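You operate a simulated robot arm through the tools that you are given. There is no shell and no other tool. Be economical: measure what you need, move in short steps, check, and stop when the job is done.

You run a simulated robot arm. Do the job below in one go: nothing can be reset, and whatever is moved stays where it is left.

Task
Fill the water tank to about the 500 ml mark.
Fine: from the orange handled jug; switch off first, fill it on the counter, jug back, tank seated again. Set down upright: water tank, orange handled jug.

The check looks at the end state, three seconds after you hand in, the way a careful person would. Anything else that was tipped, shoved, dropped, spilled or broken makes it a failure.

Robot
A 7-joint arm with a two-finger parallel gripper on a trunk, on a base that drives. Base frame: it is fixed to the floor where the robot stands at the start and does not move with it; the origin is under the middle of the robot, x ahead of it, y to its left, z up. Readings come in m, degrees, newtons and seconds.
Its first joint turns from -166.0 to 166.0 degrees. Places, roughly: power button [0.8, -0.2, 1.1]. Payload 1.57 kg.
The TCP is the grasp point between the finger pads, 0.03 m short of the fingertips. In the tool frame z runs along the fingers and y along their closing line. Largest opening 0.08 m; finger width 0.017, thickness 0.012; the body of the gripper, 0.04 by 0.082 m, starts 0.08 m behind the TCP.
Orientation is that of the tool frame in the base frame, as [roll, pitch, yaw] about the fixed x, y, z axes, in that order (R = Rz(yaw) Ry(pitch) Rx(roll)). With the fingers straight down and closing along the base's y, the tool's x points along the base's -x, its y along +y and its z along -z.

Tools
- The arm moves only by the tool jog_arm. Its argument "rows" is a list of rows, each a list of 3 entries, a list of its own where there are three numbers: the opening, from 0 (shut) to 1 (fully open), then the shift along the tool's x, y, z in m, then the turn, a rotation vector about the tool's x, y, z in degrees. In form: [[fingers, [x, y, z], [wx, wy, wz]], ...]. A call has 1 to 12 rows; each row is the pose to reach, as a shift and turn from the pose commanded when the call began, along the tool's axes at that moment. A row lasts 0.2 s, in which the tool goes at most 0.05 m and 8.6 degrees; a call with a longer step from one row to the next is refused whole, and so is a gripper value outside its range. Where a pose cannot be reached the arm comes as near as it can. A force on the tool above 40 N (or 10 N above the force at the start of the call, whichever is more), or a blocked arm, ends the call early, and 0.2 s more pass. The fingers move at their own pace (about 0.153 m/s each) and stop on an object; they squeeze with about 36 N. The grip force told is the motor's: it shows also when the fingers shut on nothing. Time passes only in rows, and 0.2 s behind the last, so rows that repeat a pose let the fingers close. The reply holds the time, the measured pose of the TCP, the force on the tool along the base axes, the opening and the grip force, in the units named above and with some noise, with the torque about the TCP (base axes, N m) and any sound that the robot's microphone picked up, and new pictures: "views" is both (left out), scene, wrist or none.
- Cameras (640 x 400 px; columns grow to the right, rows downward): "scene" is now at [-0.0092, 0.1764, 1.3861]; the picture's right is [-0.15, -0.99, 0.00], its down [-0.38, 0.06, -0.92] and it looks along [0.91, -0.14, -0.39] (base axes); focal length 225 px, centre (320, 200). "wrist" rides on the gripper at [0.072, -0.007, -0.122] in the tool frame; the picture's right is [0.09, 1.00, 0.00], its down [-0.84, 0.08, -0.54] and it looks along [-0.54, 0.05, 0.84] (tool axes); focal length 238 px, centre (320, 200). There is no depth. A picture from a camera that has moved, and an enlarged one, comes with that camera's place and axes in the base frame and with its lens.
- base_move(legs): drives the robot by 1 to 6 legs, each [ahead, left, turn to the left] in m, m and degrees, along the robot's own axes; the way and the turn of a leg run together, so that a leg with both is an arc; at most 1.5 m and 180 degrees a leg. The arm and the cameras ride along, it lands a little off, and it stops where it bumps. It gives what a move gives, and a new picture of the scene camera.
- head_to(pan, tilt): turns the head with the scene camera to pan (to the left, within 143 degrees either way) and tilt (down, from -29 to 69), counted from straight ahead of the robot. It gives what a move gives, and a new picture of the scene camera.
- zoom(camera, box): a new picture of the part [left, top, right, bottom] of that camera's present view, enlarged. No time passes.
- job_done(): hands the job in; it is judged then, once.

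Go step by step. Nothing tells you exact positions but the pictures and the camera data: compare them with the known pose of the tool, close in by small moves and look again before you grip or let go. The budget is 120 turns and 260 pictures, counting those below and the enlarged ones. Unless the task says otherwise, let go and move clear before handing in, and close with one line.

The tools are called after "Emit:" as a command line: name --argument value ..., lists and objects as JSON in quotes. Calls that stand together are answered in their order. jog_arm: Moves the arm, as the interface text tells. Its arguments: {"type":"object","properties":{"rows":{"type":"array","items":{"type":"array"}},"views":{"type":"string","enum":["both","scene","wrist","none"]}},"required":["rows"]} The other tools are called the same way: base_move (legs) drives the base; head_to (pan, tilt) turns the head that bears the scene camera; zoom (camera, box) takes an enlarged picture of a part of a camera's view; job_done () hands the job in.

At the start:

```text
clock: 0.0
tool_pos: [0.5851, -0.2243, 1.4063]
ee_rot: [180.0, 0.0, 179.9]
force: [-1.0, -0.6, -0.1]
wrist_torque: [0.03, 0.0, 0.0]
finger_gap: 0.0799
finger_force: 0.0
robot x, y, heading: [-0.0001, -0.0017, -0.1]
head pan, tilt: [-8.8, 22.8]
```

scene: 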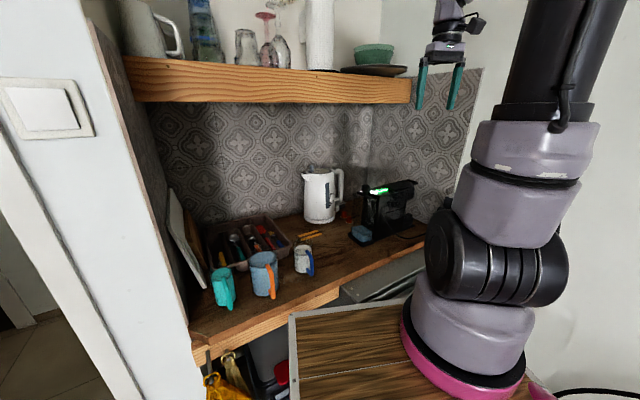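
wrist: 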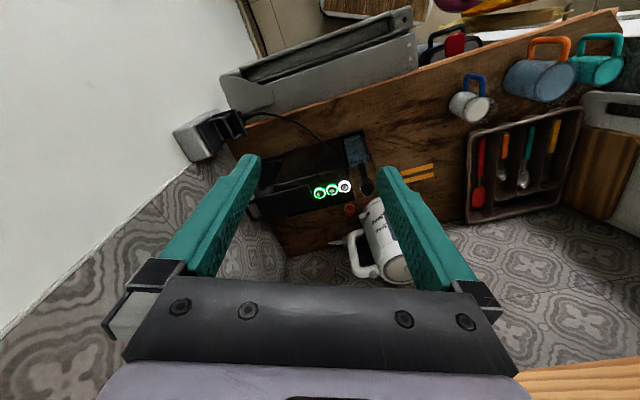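

I see a counter with a coffee machine (lit buttons), a kettle, and three mugs/jugs, one with an orange handle. I'll zoom in to make out the tank and the jug.

Emit:
zoom --camera "scene" --box '[290, 150, 450, 260]'

Emit:
zoom --camera "scene" --box '[190, 210, 340, 310]'

Emit:
zoom --camera "wrist" --box '[180, 60, 480, 260]'

```text
3.64 times, centred on (370, 205) of scene
camera zoom: at [-0.0092, 0.1764, 1.3861], right [-0.15, -0.99, 0.0], down [-0.38, 0.06, -0.92], along [0.91, -0.14, -0.39], focal length 818 px, centre (138, 182)
```

zoom: 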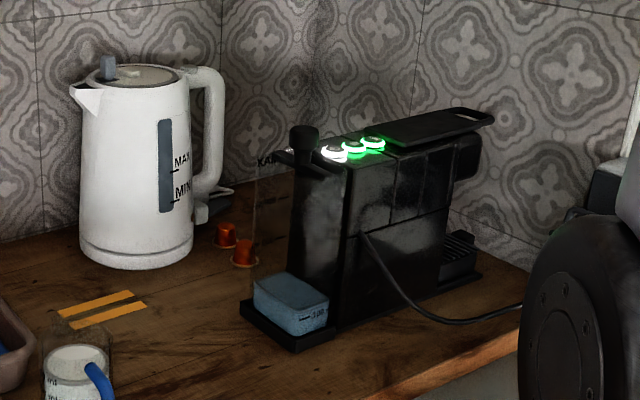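

```text
4.00 times, centred on (265, 260) of scene
camera zoom: at [-0.0092, 0.1764, 1.3861], right [-0.15, -0.99, 0.0], down [-0.38, 0.06, -0.92], along [0.91, -0.14, -0.39], focal length 899 px, centre (540, -40)
```

zoom: 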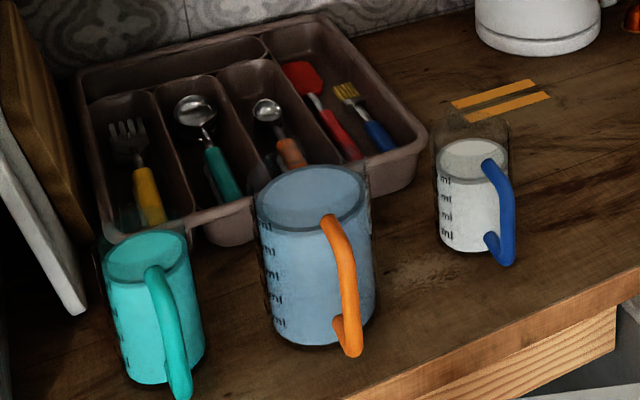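

```text
2.00 times, centred on (330, 160) of wrist
camera zoom: at [0.5145, -0.2308, 1.5275], right [-0.09, 1.0, 0.0], down [0.84, 0.08, 0.54], along [0.54, 0.05, -0.84], focal length 477 px, centre (300, 280)
```

zoom: 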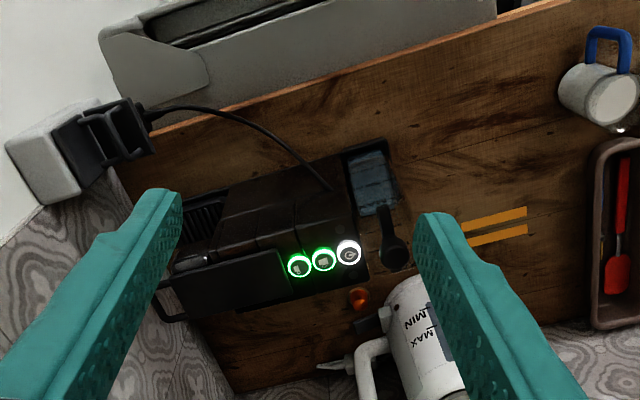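

The counter is at about z = 0.89, the power button is near (0.763, -0.155, 1.076), and a clear tank with low water stands on the machine's left end. I'll bring the wrist camera closer to see the tank.

Emit:
jog_arm --rows '[[1, [0.013, 0.024, 0.03], [0, 0, 0]], [1, [0.026, 0.048, 0.06], [0, 0, 0]], [1, [0.039, 0.072, 0.09], [0, 0, 0]], [1, [0.052, 0.096, 0.12], [0, 0, 0]], [1, [0.065, 0.12, 0.15], [0, 0, 0]]]'

Emit:
head_to --pan -12 --tilt 30

Emit:
zoom --camera "wrist" --box '[160, 0, 480, 200]'

```text
clock: 1.2
tool_pos: [0.5203, -0.1055, 1.2565]
ee_rot: [180.0, -0.1, 180.0]
force: [0.4, -0.5, -0.1]
wrist_torque: [0.02, -0.01, 0.0]
finger_gap: 0.0799
finger_force: 0.0
robot x, y, heading: [-0.0021, -0.0028, -0.2]
head pan, tilt: [-8.8, 22.8]
camera scene: at [-0.0091, 0.1763, 1.3861], right [-0.15, -0.99, 0.0], down [-0.38, 0.06, -0.92], along [0.91, -0.14, -0.39], focal length 225 px, centre (320, 200)
camera wrist: at [0.4486, -0.1125, 1.377], right [-0.09, 1.0, 0.0], down [0.84, 0.08, 0.54], along [0.54, 0.05, -0.84], focal length 238 px, centre (320, 200)
```

scene: 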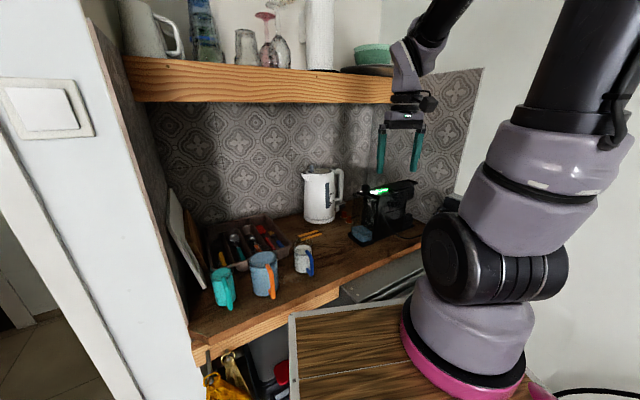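
wrist: 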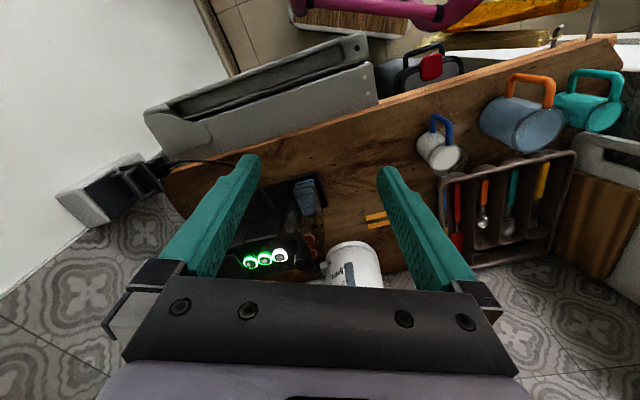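

```text
clock: 1.9
tool_pos: [0.5204, -0.1052, 1.2567]
ee_rot: [179.9, 0.0, 180.0]
force: [1.1, -0.2, 0.2]
wrist_torque: [-0.02, 0.03, -0.01]
finger_gap: 0.0799
finger_force: 0.0
robot x, y, heading: [-0.0023, 0.0013, -0.1]
head pan, tilt: [-12.0, 30.0]
camera scene: at [-0.0123, 0.1718, 1.3747], right [-0.21, -0.98, 0.0], down [-0.49, 0.1, -0.87], along [0.85, -0.18, -0.5], focal length 225 px, centre (320, 200)
```

scene: 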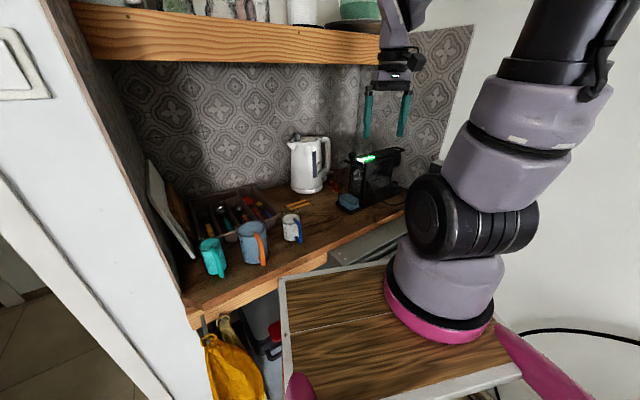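

```text
2.00 times, centred on (320, 100) of wrist
camera zoom: at [0.4489, -0.1126, 1.3776], right [-0.09, 1.0, 0.0], down [0.84, 0.08, 0.54], along [0.54, 0.05, -0.84], focal length 477 px, centre (320, 400)
```

zoom: 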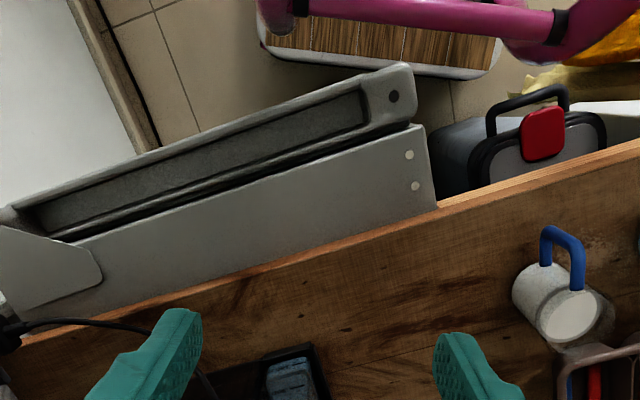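

The machine sits between the fingers' gap in the wrist view; enlarging it.

Emit:
zoom --camera "wrist" --box '[230, 160, 400, 280]'

Emit:
zoom --camera "scene" --box '[320, 140, 420, 220]'

Emit:
zoom --camera "wrist" --box '[400, 60, 640, 210]'

```text
3.33 times, centred on (315, 220) of wrist
camera zoom: at [0.4489, -0.1126, 1.3776], right [-0.09, 1.0, 0.0], down [0.84, 0.08, 0.54], along [0.54, 0.05, -0.84], focal length 794 px, centre (337, 133)
```

zoom: 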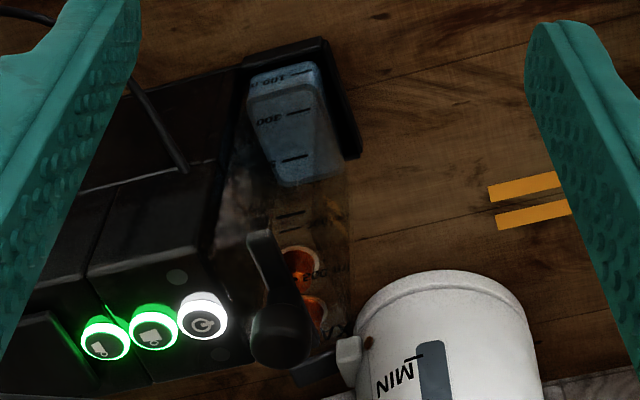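

```text
5.00 times, centred on (370, 180) of scene
camera zoom: at [-0.0123, 0.1718, 1.3747], right [-0.21, -0.98, 0.0], down [-0.49, 0.1, -0.87], along [0.85, -0.18, -0.5], focal length 1124 px, centre (70, 300)
```

zoom: 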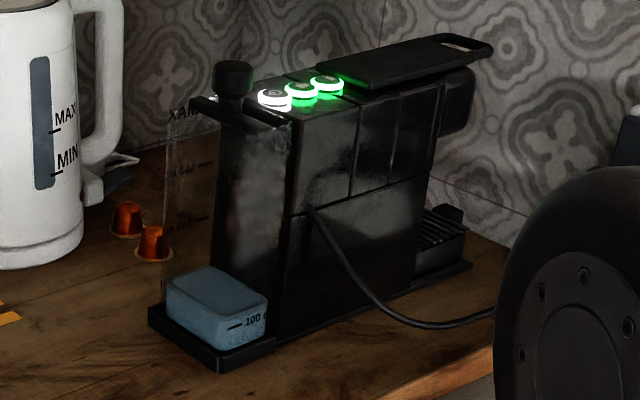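

```text
2.67 times, centred on (520, 135) of wrist
camera zoom: at [0.4489, -0.1126, 1.3776], right [-0.09, 1.0, 0.0], down [0.84, 0.08, 0.54], along [0.54, 0.05, -0.84], focal length 636 px, centre (-213, 373)
```

zoom: 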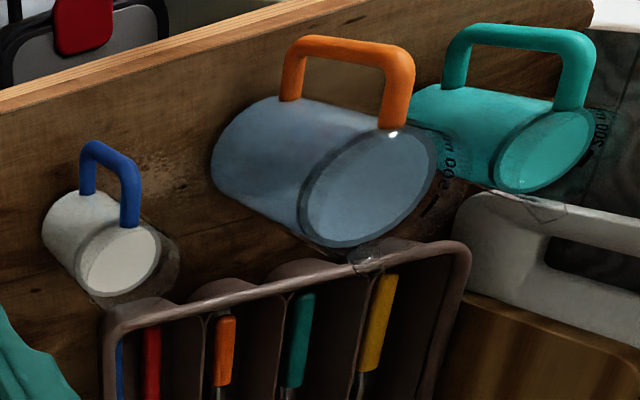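

The tank is a clear box with markings (100, 200, 300 … MAX) aligned at about 20° yaw, with a black bar and knob on top around (0.747, -0.111, 1.10). I'll look more from above before touching anything.

Emit:
jog_arm --rows '[[1, [-0.04, 0, -0.01], [0, 0, 0]], [1, [-0.08, 0, -0.02], [0, 0, 0]], [1, [-0.11, 0, -0.02], [0, 0, 0]]]' --views "wrist"

Emit:
zoom --camera "wrist" --box '[220, 110, 420, 235]'

```text
clock: 2.7
tool_pos: [0.6319, -0.1031, 1.2772]
ee_rot: [179.9, 0.1, 180.0]
force: [-0.3, -0.8, 0.0]
wrist_torque: [0.02, -0.02, -0.03]
finger_gap: 0.0799
finger_force: 0.1
robot x, y, heading: [0.0035, 0.0003, 0.0]
head pan, tilt: [-12.0, 30.0]
camera wrist: at [0.5593, -0.1102, 1.3982], right [-0.09, 1.0, 0.0], down [0.84, 0.08, 0.54], along [0.54, 0.05, -0.84], focal length 238 px, centre (320, 200)
```

wrist: 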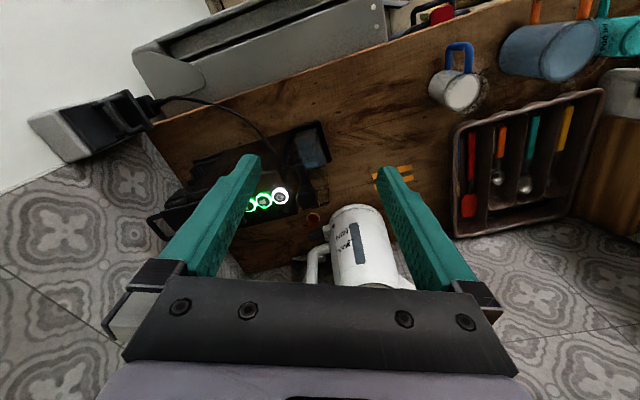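

```text
3.20 times, centred on (320, 172) of wrist
camera zoom: at [0.5593, -0.1102, 1.3982], right [-0.09, 1.0, 0.0], down [0.84, 0.08, 0.54], along [0.54, 0.05, -0.84], focal length 763 px, centre (320, 288)
```

zoom: 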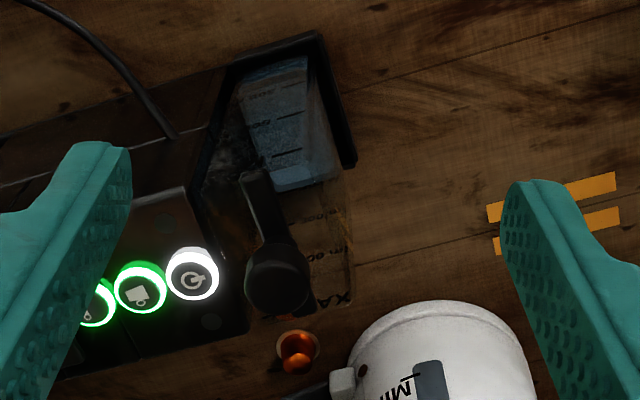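

The tank is an open-topped clear box with a central bar and a grip knob (about 3 cm), and the white-ringed power button is at (0.761, -0.155, ~1.078). I'll shut the fingers, hover over the button, and look.

Emit:
jog_arm --rows '[[0, [-0.04, -0.017, 0.0], [0, 0, 0]], [0, [-0.08, -0.034, 0.01], [0, 0, 0]], [0, [-0.115, -0.046, 0.03], [0, 0, 0]], [0, [-0.129, -0.052, 0.07], [0, 0, 0]], [0, [-0.129, -0.052, 0.115], [0, 0, 0]]]' --views "both"

Emit:
zoom --camera "wrist" --box '[220, 110, 420, 235]'

Emit:
zoom --camera "scene" --box '[320, 120, 420, 220]'

```text
clock: 3.9
tool_pos: [0.7612, -0.1566, 1.1601]
ee_rot: [180.0, 0.1, 179.9]
force: [-0.1, -0.9, 1.3]
wrist_torque: [-0.01, -0.06, 0.01]
finger_gap: 0.0
finger_force: 21.6
robot x, y, heading: [-0.0016, -0.0041, 0.1]
head pan, tilt: [-12.0, 30.0]
camera scene: at [-0.0127, 0.1718, 1.3747], right [-0.21, -0.98, 0.0], down [-0.49, 0.1, -0.87], along [0.85, -0.18, -0.5], focal length 225 px, centre (320, 200)
camera wrist: at [0.6886, -0.1637, 1.2814], right [-0.09, 1.0, 0.0], down [0.84, 0.08, 0.54], along [0.54, 0.05, -0.84], focal length 238 px, centre (320, 200)
```

scene: 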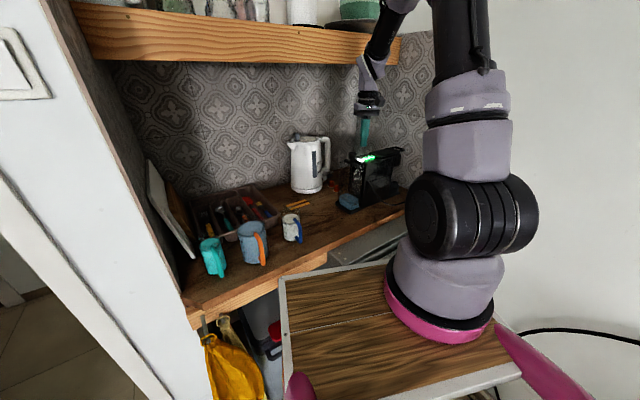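
wrist: 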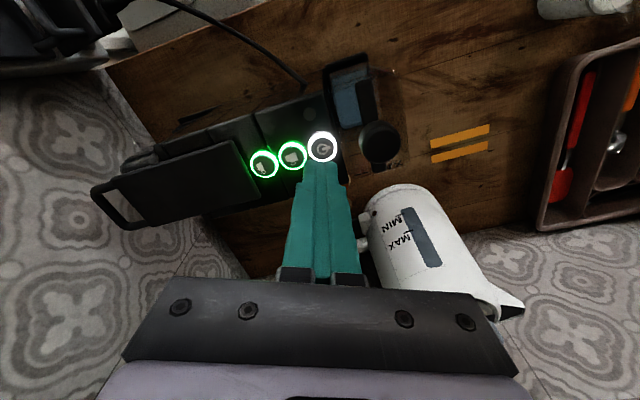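

```text
3.20 times, centred on (320, 172) of wrist
camera zoom: at [0.6886, -0.1637, 1.2814], right [-0.09, 1.0, 0.0], down [0.84, 0.08, 0.54], along [0.54, 0.05, -0.84], focal length 763 px, centre (320, 288)
```

zoom: 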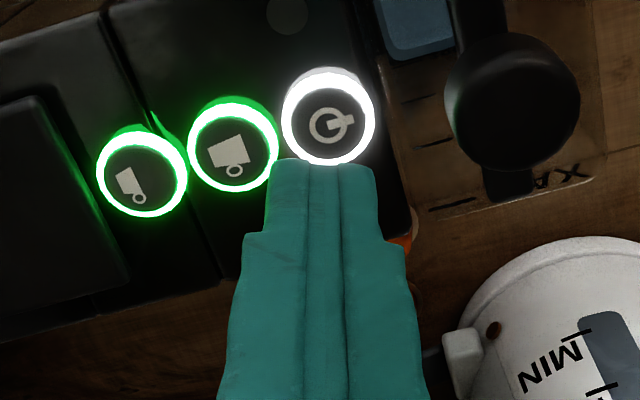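

```text
4.00 times, centred on (370, 170) of scene
camera zoom: at [-0.0127, 0.1718, 1.3747], right [-0.21, -0.98, 0.0], down [-0.49, 0.1, -0.87], along [0.85, -0.18, -0.5], focal length 899 px, centre (120, 320)
```

zoom: 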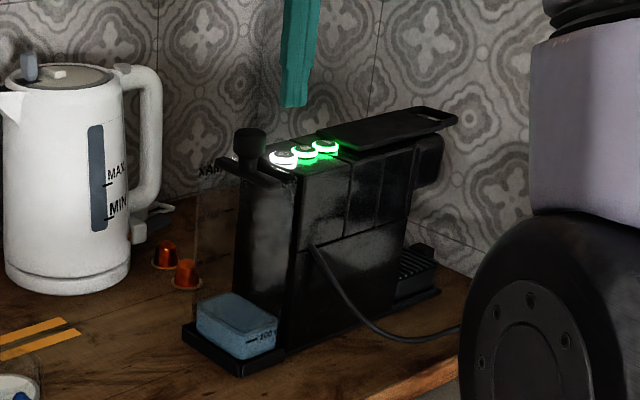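

I'm directly above the power button, whose top is at about z = 1.073. I'll descend slowly and press.

Emit:
jog_arm --rows '[[0, [-0.002, 0.001, 0.04], [0, 0, 0]], [0, [-0.002, 0.001, 0.052], [0, 0, 0]], [0, [-0.002, 0.001, 0.056], [0, 0, 0]], [0, [-0.002, 0.001, 0.058], [0, 0, 0]], [0, [-0.002, 0.001, 0.06], [0, 0, 0]]]' --views "wrist"

```text
clock: 4.7
tool_pos: [0.7633, -0.1549, 1.1093]
ee_rot: [-179.9, 0.4, 180.0]
force: [-9.8, 0.8, 19.0]
wrist_torque: [0.08, 0.29, -0.04]
finger_gap: 0.0
finger_force: 21.3
robot x, y, heading: [-0.0009, -0.0024, 0.1]
head pan, tilt: [-12.0, 30.0]
heard: click
stopped in row 4: the force on the tool passed its limit at 44 N (the readings are from after the stop); the commanded pose is now the measured one
camera wrist: at [0.6897, -0.1616, 1.2305], right [-0.09, 1.0, 0.0], down [0.83, 0.08, 0.55], along [0.55, 0.05, -0.84], focal length 238 px, centre (320, 200)
```

wrist: 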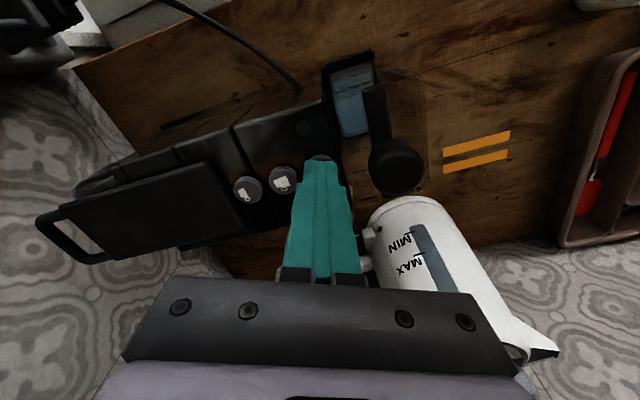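

The click was heard and the lights are out, so the machine is off. Next I raise the tool, turn it about 20° to align with the machine, and go over the knob.

Emit:
jog_arm --rows '[[0, [0, 0, -0.045], [0, 0, 0]], [0, [0, 0, -0.09], [0, 0, 0]], [0.65, [0.003, 0.02, -0.1], [0, 0, -7]], [0.65, [0.007, 0.03, -0.1], [0, 0, -14]], [0.65, [0.013, 0.042, -0.1], [0, 0, -20]]]' --views "wrist"

Emit:
zoom --camera "wrist" --box '[220, 110, 420, 235]'

Emit:
zoom --camera "scene" --box '[320, 120, 420, 220]'

```text
clock: 5.9
tool_pos: [0.7512, -0.1125, 1.2057]
ee_rot: [-179.9, 0.4, -159.9]
force: [0.0, 0.4, -0.4]
wrist_torque: [0.0, 0.0, -0.05]
finger_gap: 0.0521
finger_force: 0.1
robot x, y, heading: [0.001, -0.0003, 0.4]
head pan, tilt: [-12.0, 30.0]
camera wrist: at [0.684, -0.1439, 1.3269], right [-0.43, 0.9, 0.0], down [0.76, 0.36, 0.55], along [0.5, 0.23, -0.84], focal length 238 px, centre (320, 200)
```

wrist: 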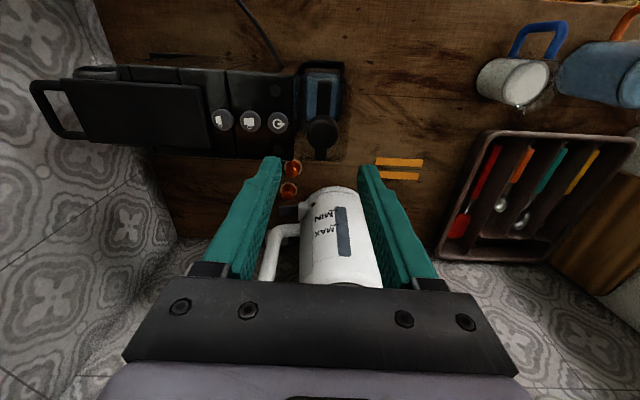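

```text
3.20 times, centred on (320, 172) of wrist
camera zoom: at [0.684, -0.1439, 1.3269], right [-0.43, 0.9, 0.0], down [0.76, 0.36, 0.55], along [0.5, 0.23, -0.84], focal length 763 px, centre (320, 288)
```

zoom: 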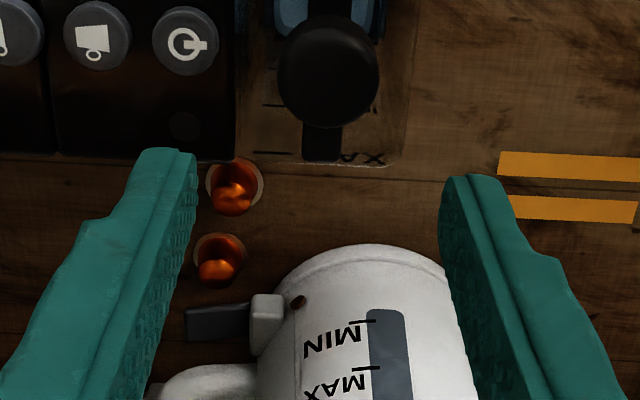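

```text
4.00 times, centred on (370, 170) of scene
camera zoom: at [-0.0122, 0.1716, 1.3747], right [-0.21, -0.98, 0.0], down [-0.49, 0.1, -0.87], along [0.85, -0.18, -0.5], focal length 899 px, centre (120, 320)
```

zoom: 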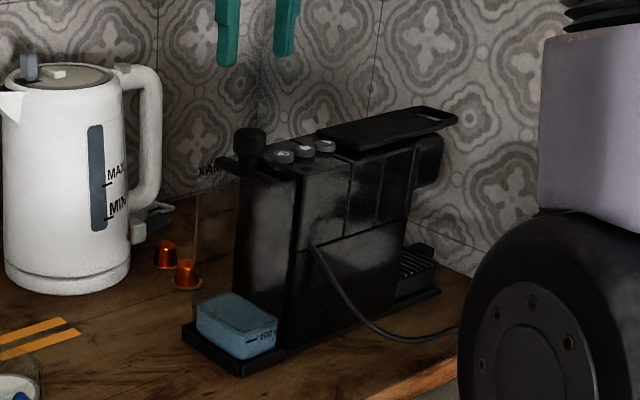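

The tool is aligned and the knob is at about (0.748, -0.113), top z ≈ 1.10. I'll descend around it, keeping the tips above the buttons (z > 1.082).

Emit:
jog_arm --rows '[[0.55, [0.003, 0.001, 0.04], [0, 0, 0]], [0.55, [0.003, 0.001, 0.075], [0, 0, 0]], [0.55, [0.003, 0.001, 0.092], [0, 0, 0]]]' --views "wrist"

Emit:
zoom --camera "wrist" --box '[220, 85, 420, 210]'

Emit:
zoom --camera "scene" --box '[330, 130, 400, 200]'

```text
clock: 6.7
tool_pos: [0.7484, -0.1136, 1.1148]
ee_rot: [-179.8, 0.4, -160.0]
force: [0.2, 0.0, 0.2]
wrist_torque: [0.0, 0.0, 0.02]
finger_gap: 0.044
finger_force: 0.0
robot x, y, heading: [0.0007, 0.0021, 0.0]
head pan, tilt: [-12.0, 30.0]
camera wrist: at [0.683, -0.1449, 1.2352], right [-0.43, 0.9, 0.0], down [0.76, 0.36, 0.55], along [0.5, 0.23, -0.84], focal length 238 px, centre (320, 200)
```

wrist: 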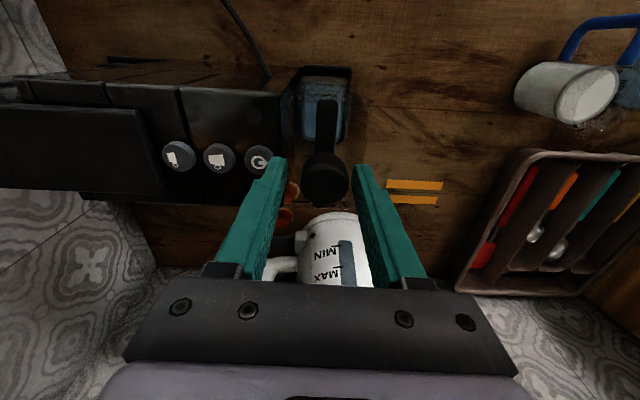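

```text
3.20 times, centred on (320, 148) of wrist
camera zoom: at [0.683, -0.1449, 1.2352], right [-0.43, 0.9, 0.0], down [0.76, 0.36, 0.55], along [0.5, 0.23, -0.84], focal length 763 px, centre (320, 368)
```

zoom: 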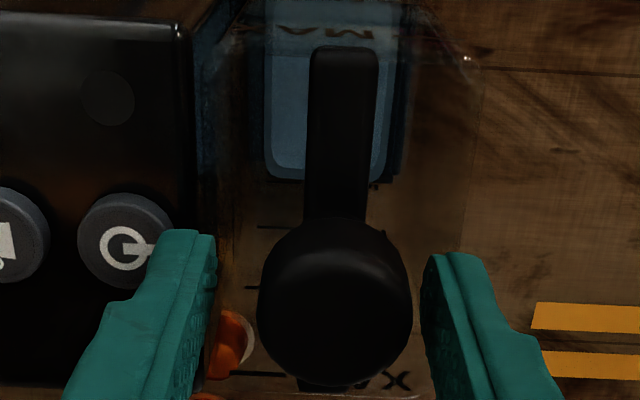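

```text
5.71 times, centred on (365, 165) of scene
camera zoom: at [-0.0125, 0.1718, 1.3747], right [-0.21, -0.98, 0.0], down [-0.49, 0.1, -0.87], along [0.85, -0.18, -0.5], focal length 1285 px, centre (63, 400)
```

zoom: 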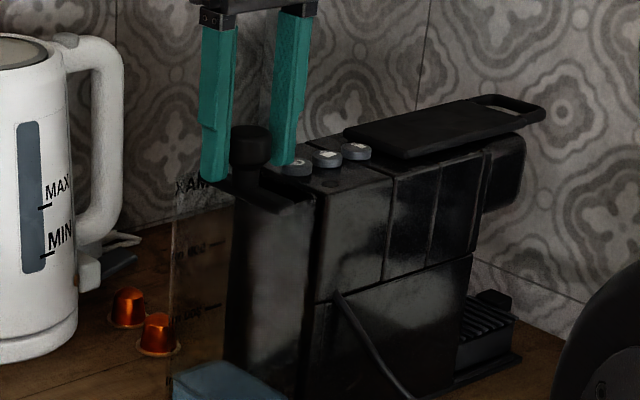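

The knob sits between the fingers, about 2 mm off centre. I'll nudge, then close.

Emit:
jog_arm --rows '[[0.55, [0.0, 0.002, 0.002], [0, 0, 0]], [0, [0.0, 0.002, 0.002], [0, 0, 0]], [0, [0.0, 0.002, 0.002], [0, 0, 0]]]' --views "none"

Emit:
jog_arm --rows '[[0, [0.0, 0, -0.01], [0, 0, 0]], [0, [0.0, 0, -0.03], [0, 0, 0]], [0, [0.0, 0, -0.03], [0, 0, 0]]]' --views "both"

Emit:
zoom --camera "scene" --box '[320, 120, 420, 220]'

```text
clock: 7.5
tool_pos: [0.7472, -0.1116, 1.1132]
ee_rot: [-179.8, 0.5, -160.0]
force: [0.3, -0.7, -0.2]
wrist_torque: [-0.03, -0.03, -0.02]
finger_gap: 0.0285
finger_force: 35.9
robot x, y, heading: [-0.0011, -0.0009, 0.4]
head pan, tilt: [-12.0, 30.0]
```

```text
clock: 8.3
tool_pos: [0.7476, -0.1135, 1.1431]
ee_rot: [-179.7, 0.3, -160.1]
force: [-0.9, -0.3, -2.6]
wrist_torque: [0.0, -0.03, -0.02]
finger_gap: 0.0284
finger_force: 35.7
robot x, y, heading: [0.0027, 0.0006, 0.4]
head pan, tilt: [-12.0, 30.0]
camera scene: at [-0.0121, 0.1717, 1.3747], right [-0.21, -0.98, 0.0], down [-0.49, 0.1, -0.87], along [0.85, -0.18, -0.5], focal length 225 px, centre (320, 200)
camera wrist: at [0.6818, -0.1432, 1.2636], right [-0.43, 0.9, 0.0], down [0.76, 0.36, 0.55], along [0.5, 0.23, -0.84], focal length 238 px, centre (320, 200)
```

scene: 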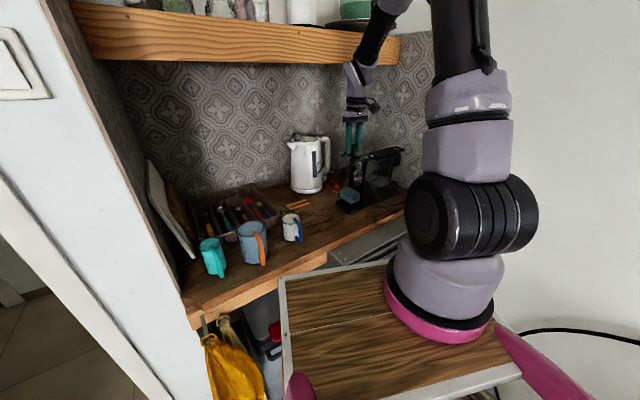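
wrist: 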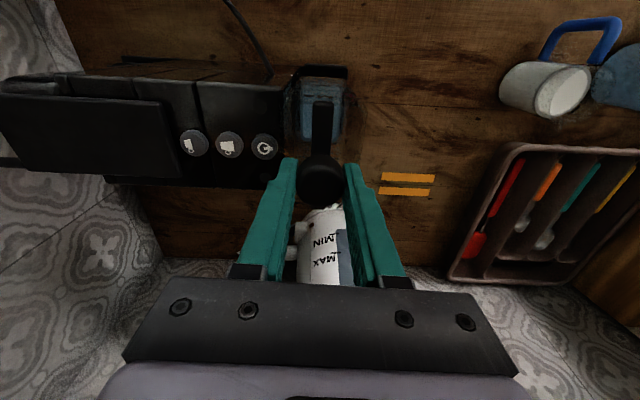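

```text
4.00 times, centred on (370, 170) of scene
camera zoom: at [-0.0121, 0.1717, 1.3747], right [-0.21, -0.98, 0.0], down [-0.49, 0.1, -0.87], along [0.85, -0.18, -0.5], focal length 899 px, centre (120, 320)
```

zoom: 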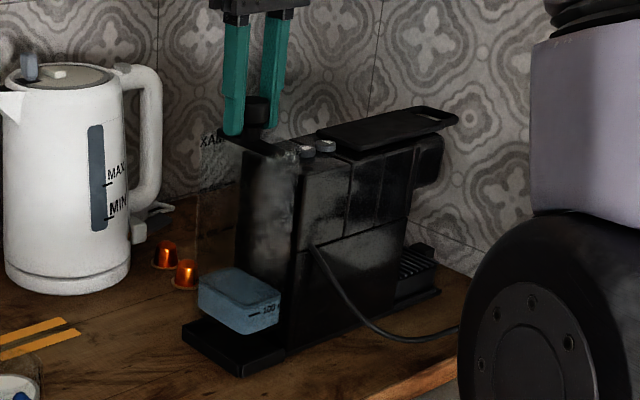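

The tank came off its seat with the knob grip (about 0.26 kg), and the seated grip pose was TCP ≈ (0.7475, -0.1125, 1.113). I'll lift it a little more and carry it to the free counter spot near (0.724, 0.022).

Emit:
jog_arm --rows '[[0, [0.0, 0, -0.02], [0, 0, 0]], [0, [0.0, 0.01, -0.035], [0, 0, 0]], [0, [-0.004, 0.03, -0.035], [0, 0, 0]], [0, [-0.009, 0.055, -0.035], [0, 0, 0]], [0, [-0.014, 0.08, -0.035], [0, 0, 0]], [0, [-0.019, 0.105, -0.035], [0, 0, 0]], [0, [-0.022, 0.125, -0.035], [0, 0, 0]], [0, [-0.024, 0.136, -0.035], [0, 0, 0]], [0, [-0.024, 0.136, -0.035], [0, 0, 0]]]' --views "both"

Emit:
zoom --camera "scene" --box '[270, 120, 390, 240]'

```text
clock: 10.3
tool_pos: [0.7226, 0.0253, 1.1796]
ee_rot: [-179.8, 0.4, -160.0]
force: [-0.3, -0.2, -2.9]
wrist_torque: [-0.02, 0.0, 0.02]
finger_gap: 0.0286
finger_force: 36.7
robot x, y, heading: [0.0007, -0.0027, -0.1]
head pan, tilt: [-12.0, 30.0]
camera scene: at [-0.0122, 0.1717, 1.3747], right [-0.21, -0.98, 0.0], down [-0.49, 0.1, -0.87], along [0.85, -0.18, -0.5], focal length 225 px, centre (320, 200)
camera wrist: at [0.6568, -0.0061, 1.2996], right [-0.43, 0.9, 0.0], down [0.76, 0.36, 0.55], along [0.5, 0.23, -0.84], focal length 238 px, centre (320, 200)
```

scene: 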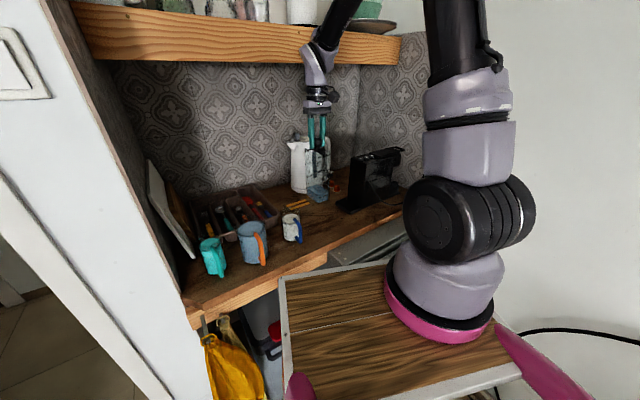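
wrist: 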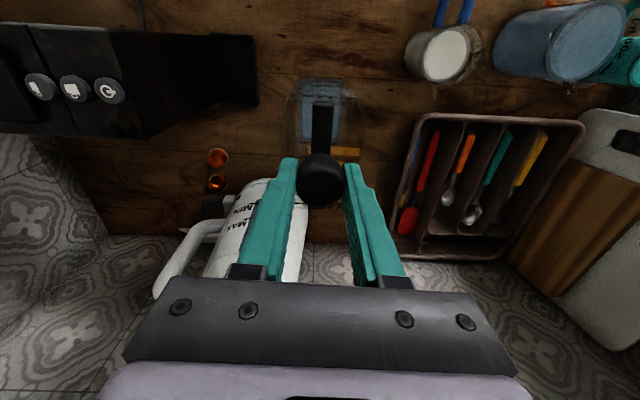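

```text
3.33 times, centred on (330, 180) of scene
camera zoom: at [-0.0122, 0.1717, 1.3747], right [-0.21, -0.98, 0.0], down [-0.49, 0.1, -0.87], along [0.85, -0.18, -0.5], focal length 749 px, centre (287, 267)
```

zoom: 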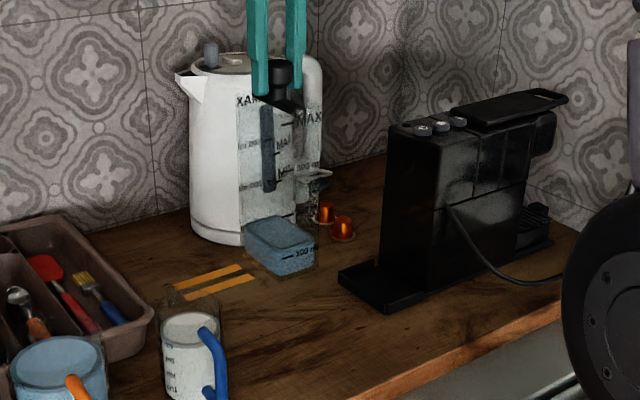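

The tank hangs clear over the free spot. I'll lower it and watch the force.

Emit:
jog_arm --rows '[[0, [0, 0, 0.03], [0, 0, 0]], [0, [0, 0, 0.055], [0, 0, 0]], [0, [0, 0, 0.068], [0, 0, 0]], [0, [0, 0, 0.074], [0, 0, 0]], [0, [0, 0, 0.076], [0, 0, 0]]]' --views "scene"

Emit:
zoom --camera "scene" --box '[270, 120, 390, 240]'

```text
clock: 11.5
tool_pos: [0.7236, 0.0243, 1.1064]
ee_rot: [-179.8, 0.7, -160.1]
force: [-3.9, -1.4, 39.3]
wrist_torque: [-0.01, 0.01, -0.05]
finger_gap: 0.0289
finger_force: 36.0
robot x, y, heading: [0.0003, 0.0018, -0.1]
head pan, tilt: [-12.0, 30.0]
camera scene: at [-0.0137, 0.1717, 1.3747], right [-0.21, -0.98, 0.0], down [-0.49, 0.1, -0.87], along [0.85, -0.18, -0.5], focal length 225 px, centre (320, 200)
```

scene: 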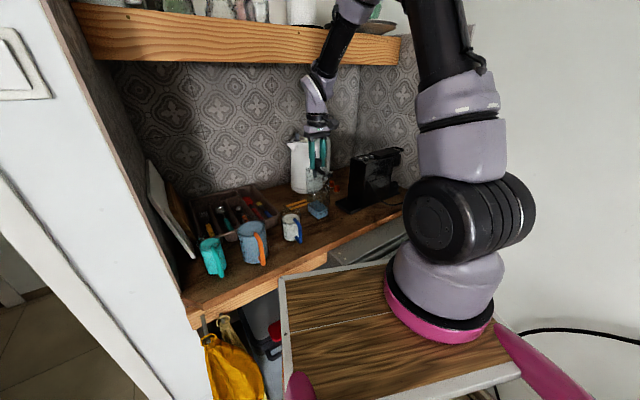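

```text
3.33 times, centred on (330, 180) of scene
camera zoom: at [-0.0137, 0.1717, 1.3747], right [-0.21, -0.98, 0.0], down [-0.49, 0.1, -0.87], along [0.85, -0.18, -0.5], focal length 749 px, centre (287, 267)
```

zoom: 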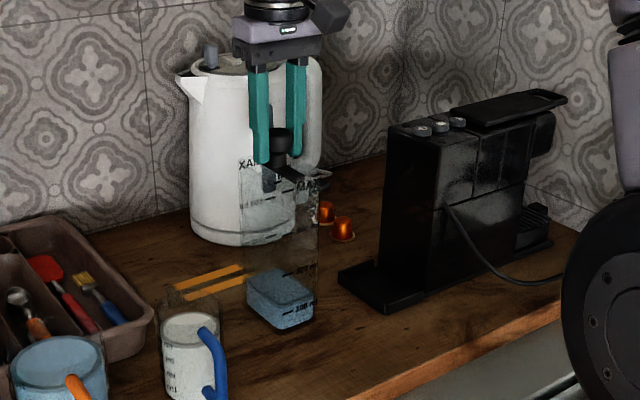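

The tank is on the counter (contact at TCP z ≈ 1.107). I'll relieve the push, open, and rise clear.

Emit:
jog_arm --rows '[[0, [0, 0, -0.003], [0, 0, 0]], [0.6, [0, 0, -0.003], [0, 0, 0]], [0.6, [0, 0, -0.003], [0, 0, 0]], [0.6, [0, 0, -0.03], [0, 0, 0]], [0.6, [0, 0, -0.08], [0, 0, 0]], [0.6, [0, 0, -0.13], [0, 0, 0]], [0.6, [0.04, 0, -0.15], [0, 0, 0]], [0.6, [0.08, 0, -0.15], [0, 0, 0]]]' --views "both"

Emit:
zoom --camera "scene" --box '[290, 150, 350, 225]'

Emit:
zoom --camera "wrist" --box '[220, 60, 420, 185]'

```text
clock: 13.3
tool_pos: [0.6471, -0.0032, 1.2521]
ee_rot: [-179.8, 0.3, -160.0]
force: [-0.1, 0.8, -0.9]
wrist_torque: [-0.04, 0.04, -0.01]
finger_gap: 0.048
finger_force: 0.1
robot x, y, heading: [0.0027, -0.001, 0.1]
head pan, tilt: [-12.0, 30.0]
camera scene: at [-0.0117, 0.1719, 1.3747], right [-0.21, -0.98, 0.0], down [-0.49, 0.1, -0.87], along [0.85, -0.18, -0.5], focal length 225 px, centre (320, 200)
camera wrist: at [0.5807, -0.0347, 1.3728], right [-0.43, 0.9, 0.0], down [0.76, 0.36, 0.55], along [0.5, 0.23, -0.84], focal length 238 px, centre (320, 200)
```

scene: 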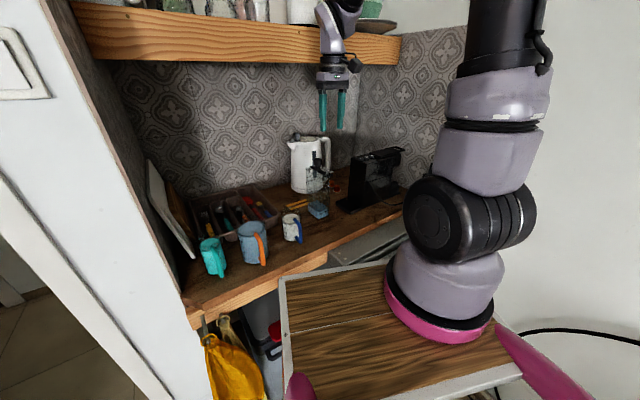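
wrist: 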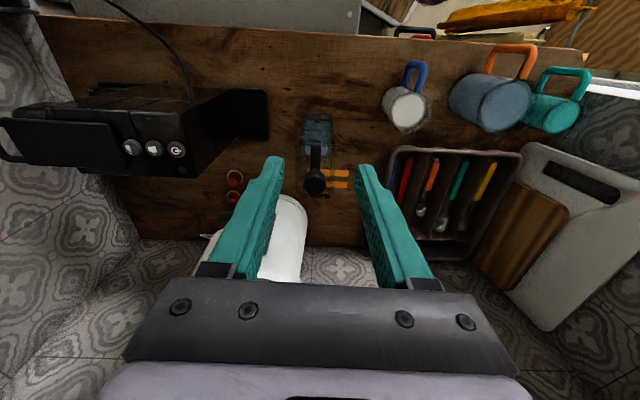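

```text
5.33 times, centred on (320, 188) of scene
camera zoom: at [-0.0117, 0.1719, 1.3747], right [-0.21, -0.98, 0.0], down [-0.49, 0.1, -0.87], along [0.85, -0.18, -0.5], focal length 1199 px, centre (320, 267)
```

zoom: 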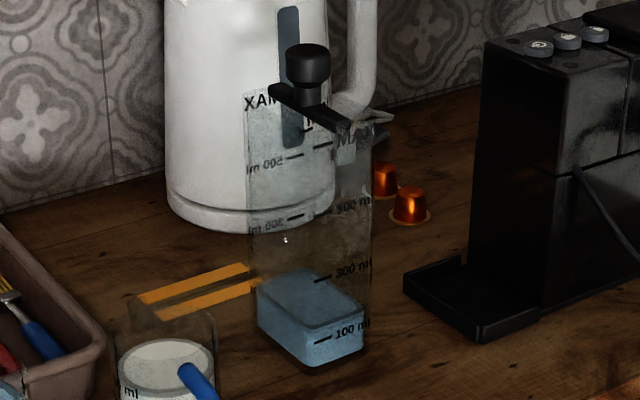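

```text
3.20 times, centred on (320, 122) of wrist
camera zoom: at [0.5807, -0.0347, 1.3728], right [-0.43, 0.9, 0.0], down [0.76, 0.36, 0.55], along [0.5, 0.23, -0.84], focal length 763 px, centre (320, 448)
```

zoom: 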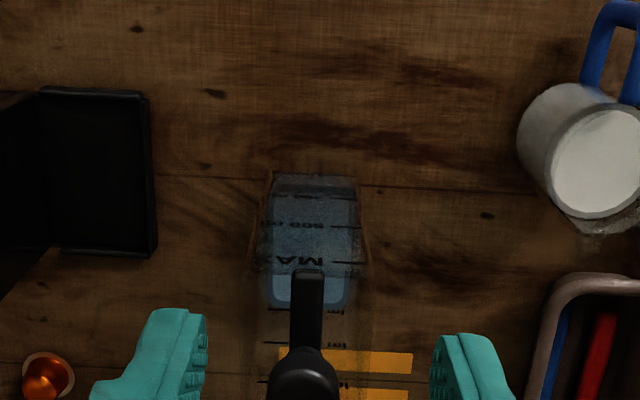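

The tank stands on the counter with about 150 ml; the marks 100/300/500/MAX are readable. Now I'll examine the orange-handled jug.

Emit:
zoom --camera "wrist" --box '[370, 30, 610, 180]'

Emit:
head_to --pan 10 --tilt 45

```text
2.67 times, centred on (490, 105) of wrist
camera zoom: at [0.5807, -0.0347, 1.3728], right [-0.43, 0.9, 0.0], down [0.76, 0.36, 0.55], along [0.5, 0.23, -0.84], focal length 636 px, centre (-133, 453)
```

zoom: 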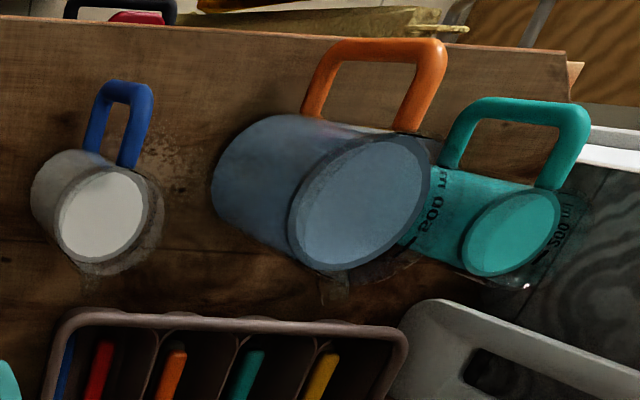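

```text
clock: 14.2
tool_pos: [0.6468, -0.0044, 1.2532]
ee_rot: [-179.8, 0.4, -160.1]
force: [0.6, 1.3, 0.0]
wrist_torque: [0.02, 0.0, 0.03]
finger_gap: 0.048
finger_force: 0.1
robot x, y, heading: [-0.002, -0.0001, 0.0]
head pan, tilt: [10.0, 45.0]
camera scene: at [-0.0207, 0.2046, 1.3521], right [0.17, -0.98, 0.0], down [-0.7, -0.12, -0.71], along [0.7, 0.12, -0.71], focal length 225 px, centre (320, 200)
```

scene: 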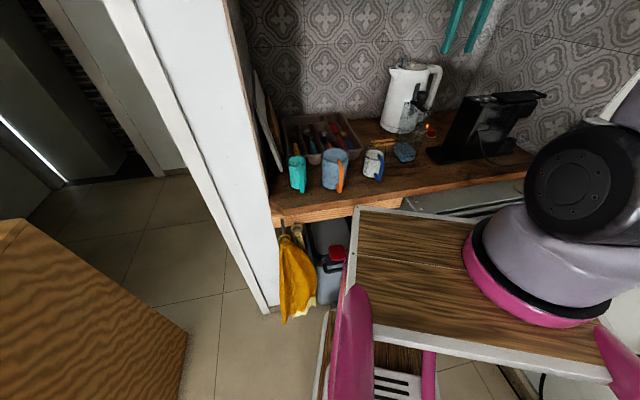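

Zooming on the jug from this new scene view.

Emit:
zoom --camera "scene" --box '[270, 130, 430, 230]'

```text
4.00 times, centred on (350, 180) of scene
camera zoom: at [-0.0207, 0.2046, 1.3521], right [0.17, -0.98, 0.0], down [-0.7, -0.12, -0.71], along [0.7, 0.12, -0.71], focal length 899 px, centre (200, 280)
```

zoom: 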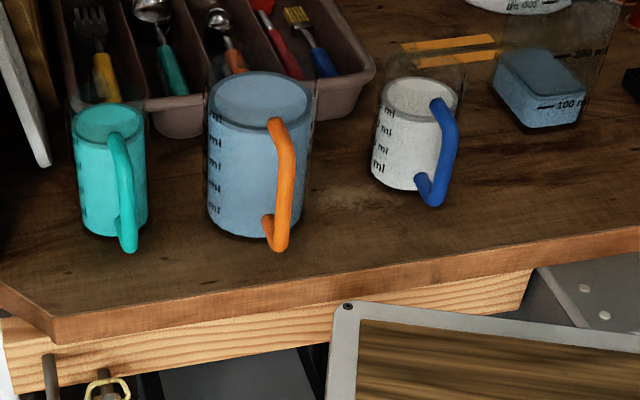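

The jug's axis is near (0.528, 0.255), its water surface at z ≈ 0.987, and its handle bar stands vertical near (0.462, 0.231), pointing at the robot. Before I back off the base I want to see what the wooden panel in front of me is.

Emit:
head_to --pan -10 --tilt 69

Emit:
head_to --pan 140 --tilt 40

Emit:
head_to --pan -140 --tilt 40

```text
clock: 15.1
tool_pos: [0.6466, -0.0036, 1.2533]
ee_rot: [-179.8, 0.4, -160.0]
force: [-0.1, -0.1, 0.2]
wrist_torque: [-0.02, -0.01, -0.01]
finger_gap: 0.0481
finger_force: 0.0
robot x, y, heading: [-0.0011, -0.0008, 0.0]
head pan, tilt: [-10.0, 68.8]
camera scene: at [-0.0456, 0.1809, 1.3233], right [-0.17, -0.98, 0.0], down [-0.92, 0.16, -0.36], along [0.36, -0.06, -0.93], focal length 225 px, centre (320, 200)
```

scene: 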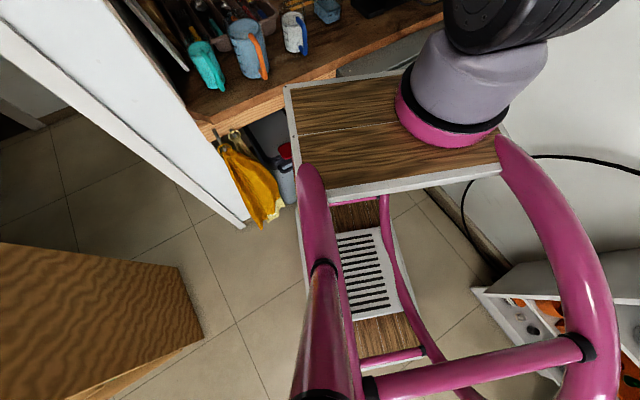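

```text
clock: 17.4
tool_pos: [0.6472, -0.0036, 1.2528]
ee_rot: [-179.8, 0.3, -160.0]
force: [0.3, -0.1, 0.8]
wrist_torque: [-0.02, 0.01, 0.01]
finger_gap: 0.048
finger_force: 0.0
robot x, y, heading: [-0.0025, 0.0006, 0.1]
head pan, tilt: [140.0, 40.0]
camera scene: at [-0.1658, 0.2452, 1.3593], right [0.64, 0.77, 0.0], down [0.49, -0.41, -0.77], along [-0.59, 0.49, -0.64], focal length 225 px, centre (320, 200)
```

scene: 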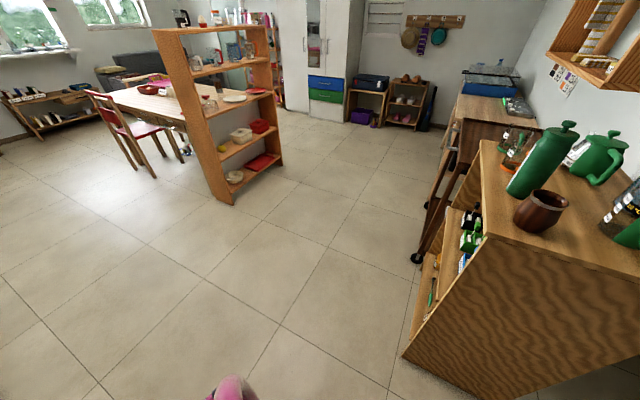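

```text
clock: 21.3
tool_pos: [0.6474, -0.0047, 1.2523]
ee_rot: [-179.8, 0.4, -160.0]
force: [0.0, 0.1, -0.4]
wrist_torque: [-0.03, -0.02, 0.04]
finger_gap: 0.048
finger_force: 0.1
robot x, y, heading: [-0.0055, -0.0024, 0.0]
head pan, tilt: [-140.0, 40.0]
camera scene: at [-0.1659, 0.1359, 1.3593], right [-0.64, 0.77, 0.0], down [0.49, 0.41, -0.77], along [-0.59, -0.49, -0.64], focal length 225 px, centre (320, 200)
```

scene: 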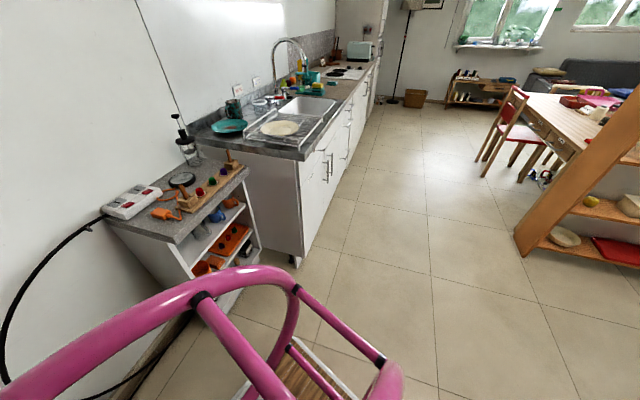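

The robot is a trolley whose deck stands right against the counter, and the floor behind is free. I'll back up 0.25 m so the arm can take the handle with the tool level.

Emit:
base_move --legs '[[-0.25, 0, 0]]'

Emit:
head_to --pan 5 --tilt 38

```text
clock: 23.1
tool_pos: [0.3992, -0.0029, 1.2535]
ee_rot: [-179.9, 0.4, -159.8]
force: [0.2, 0.7, 0.3]
wrist_torque: [0.02, -0.03, 0.0]
finger_gap: 0.0478
finger_force: 0.1
robot x, y, heading: [-0.2443, 0.003, 0.2]
head pan, tilt: [-140.0, 40.0]
camera scene: at [-0.4131, 0.1348, 1.3593], right [-0.65, 0.76, 0.0], down [0.49, 0.42, -0.77], along [-0.58, -0.49, -0.64], focal length 225 px, centre (320, 200)
```

scene: 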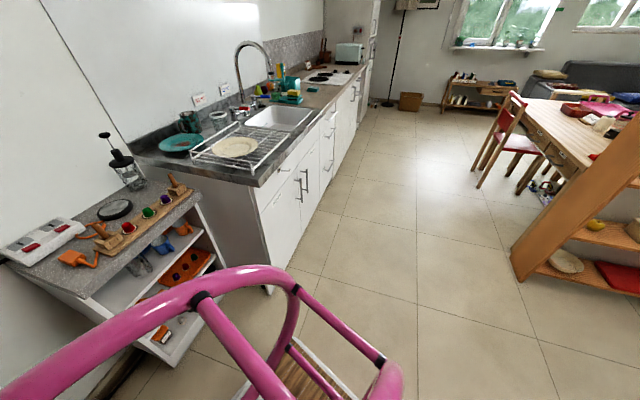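

```text
clock: 25.4
tool_pos: [0.4002, -0.0028, 1.2528]
ee_rot: [-179.8, 0.4, -159.9]
force: [0.1, 0.2, 0.3]
wrist_torque: [0.03, 0.03, 0.01]
finger_gap: 0.048
finger_force: 0.0
robot x, y, heading: [-0.2442, 0.0016, 0.0]
head pan, tilt: [5.0, 38.0]
camera scene: at [-0.2622, 0.1975, 1.3623], right [0.09, -1.0, 0.0], down [-0.61, -0.06, -0.79], along [0.78, 0.07, -0.62], focal length 225 px, centre (320, 200)
```

scene: 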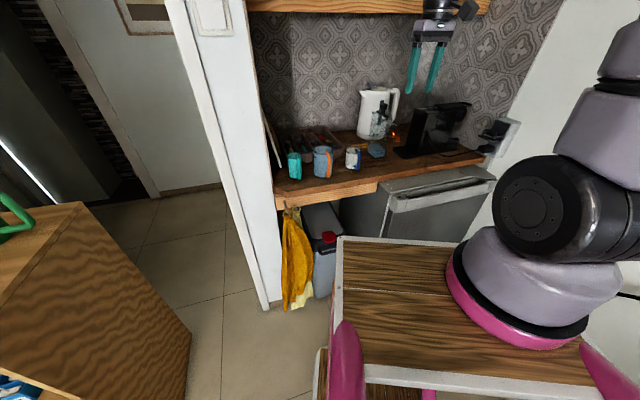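

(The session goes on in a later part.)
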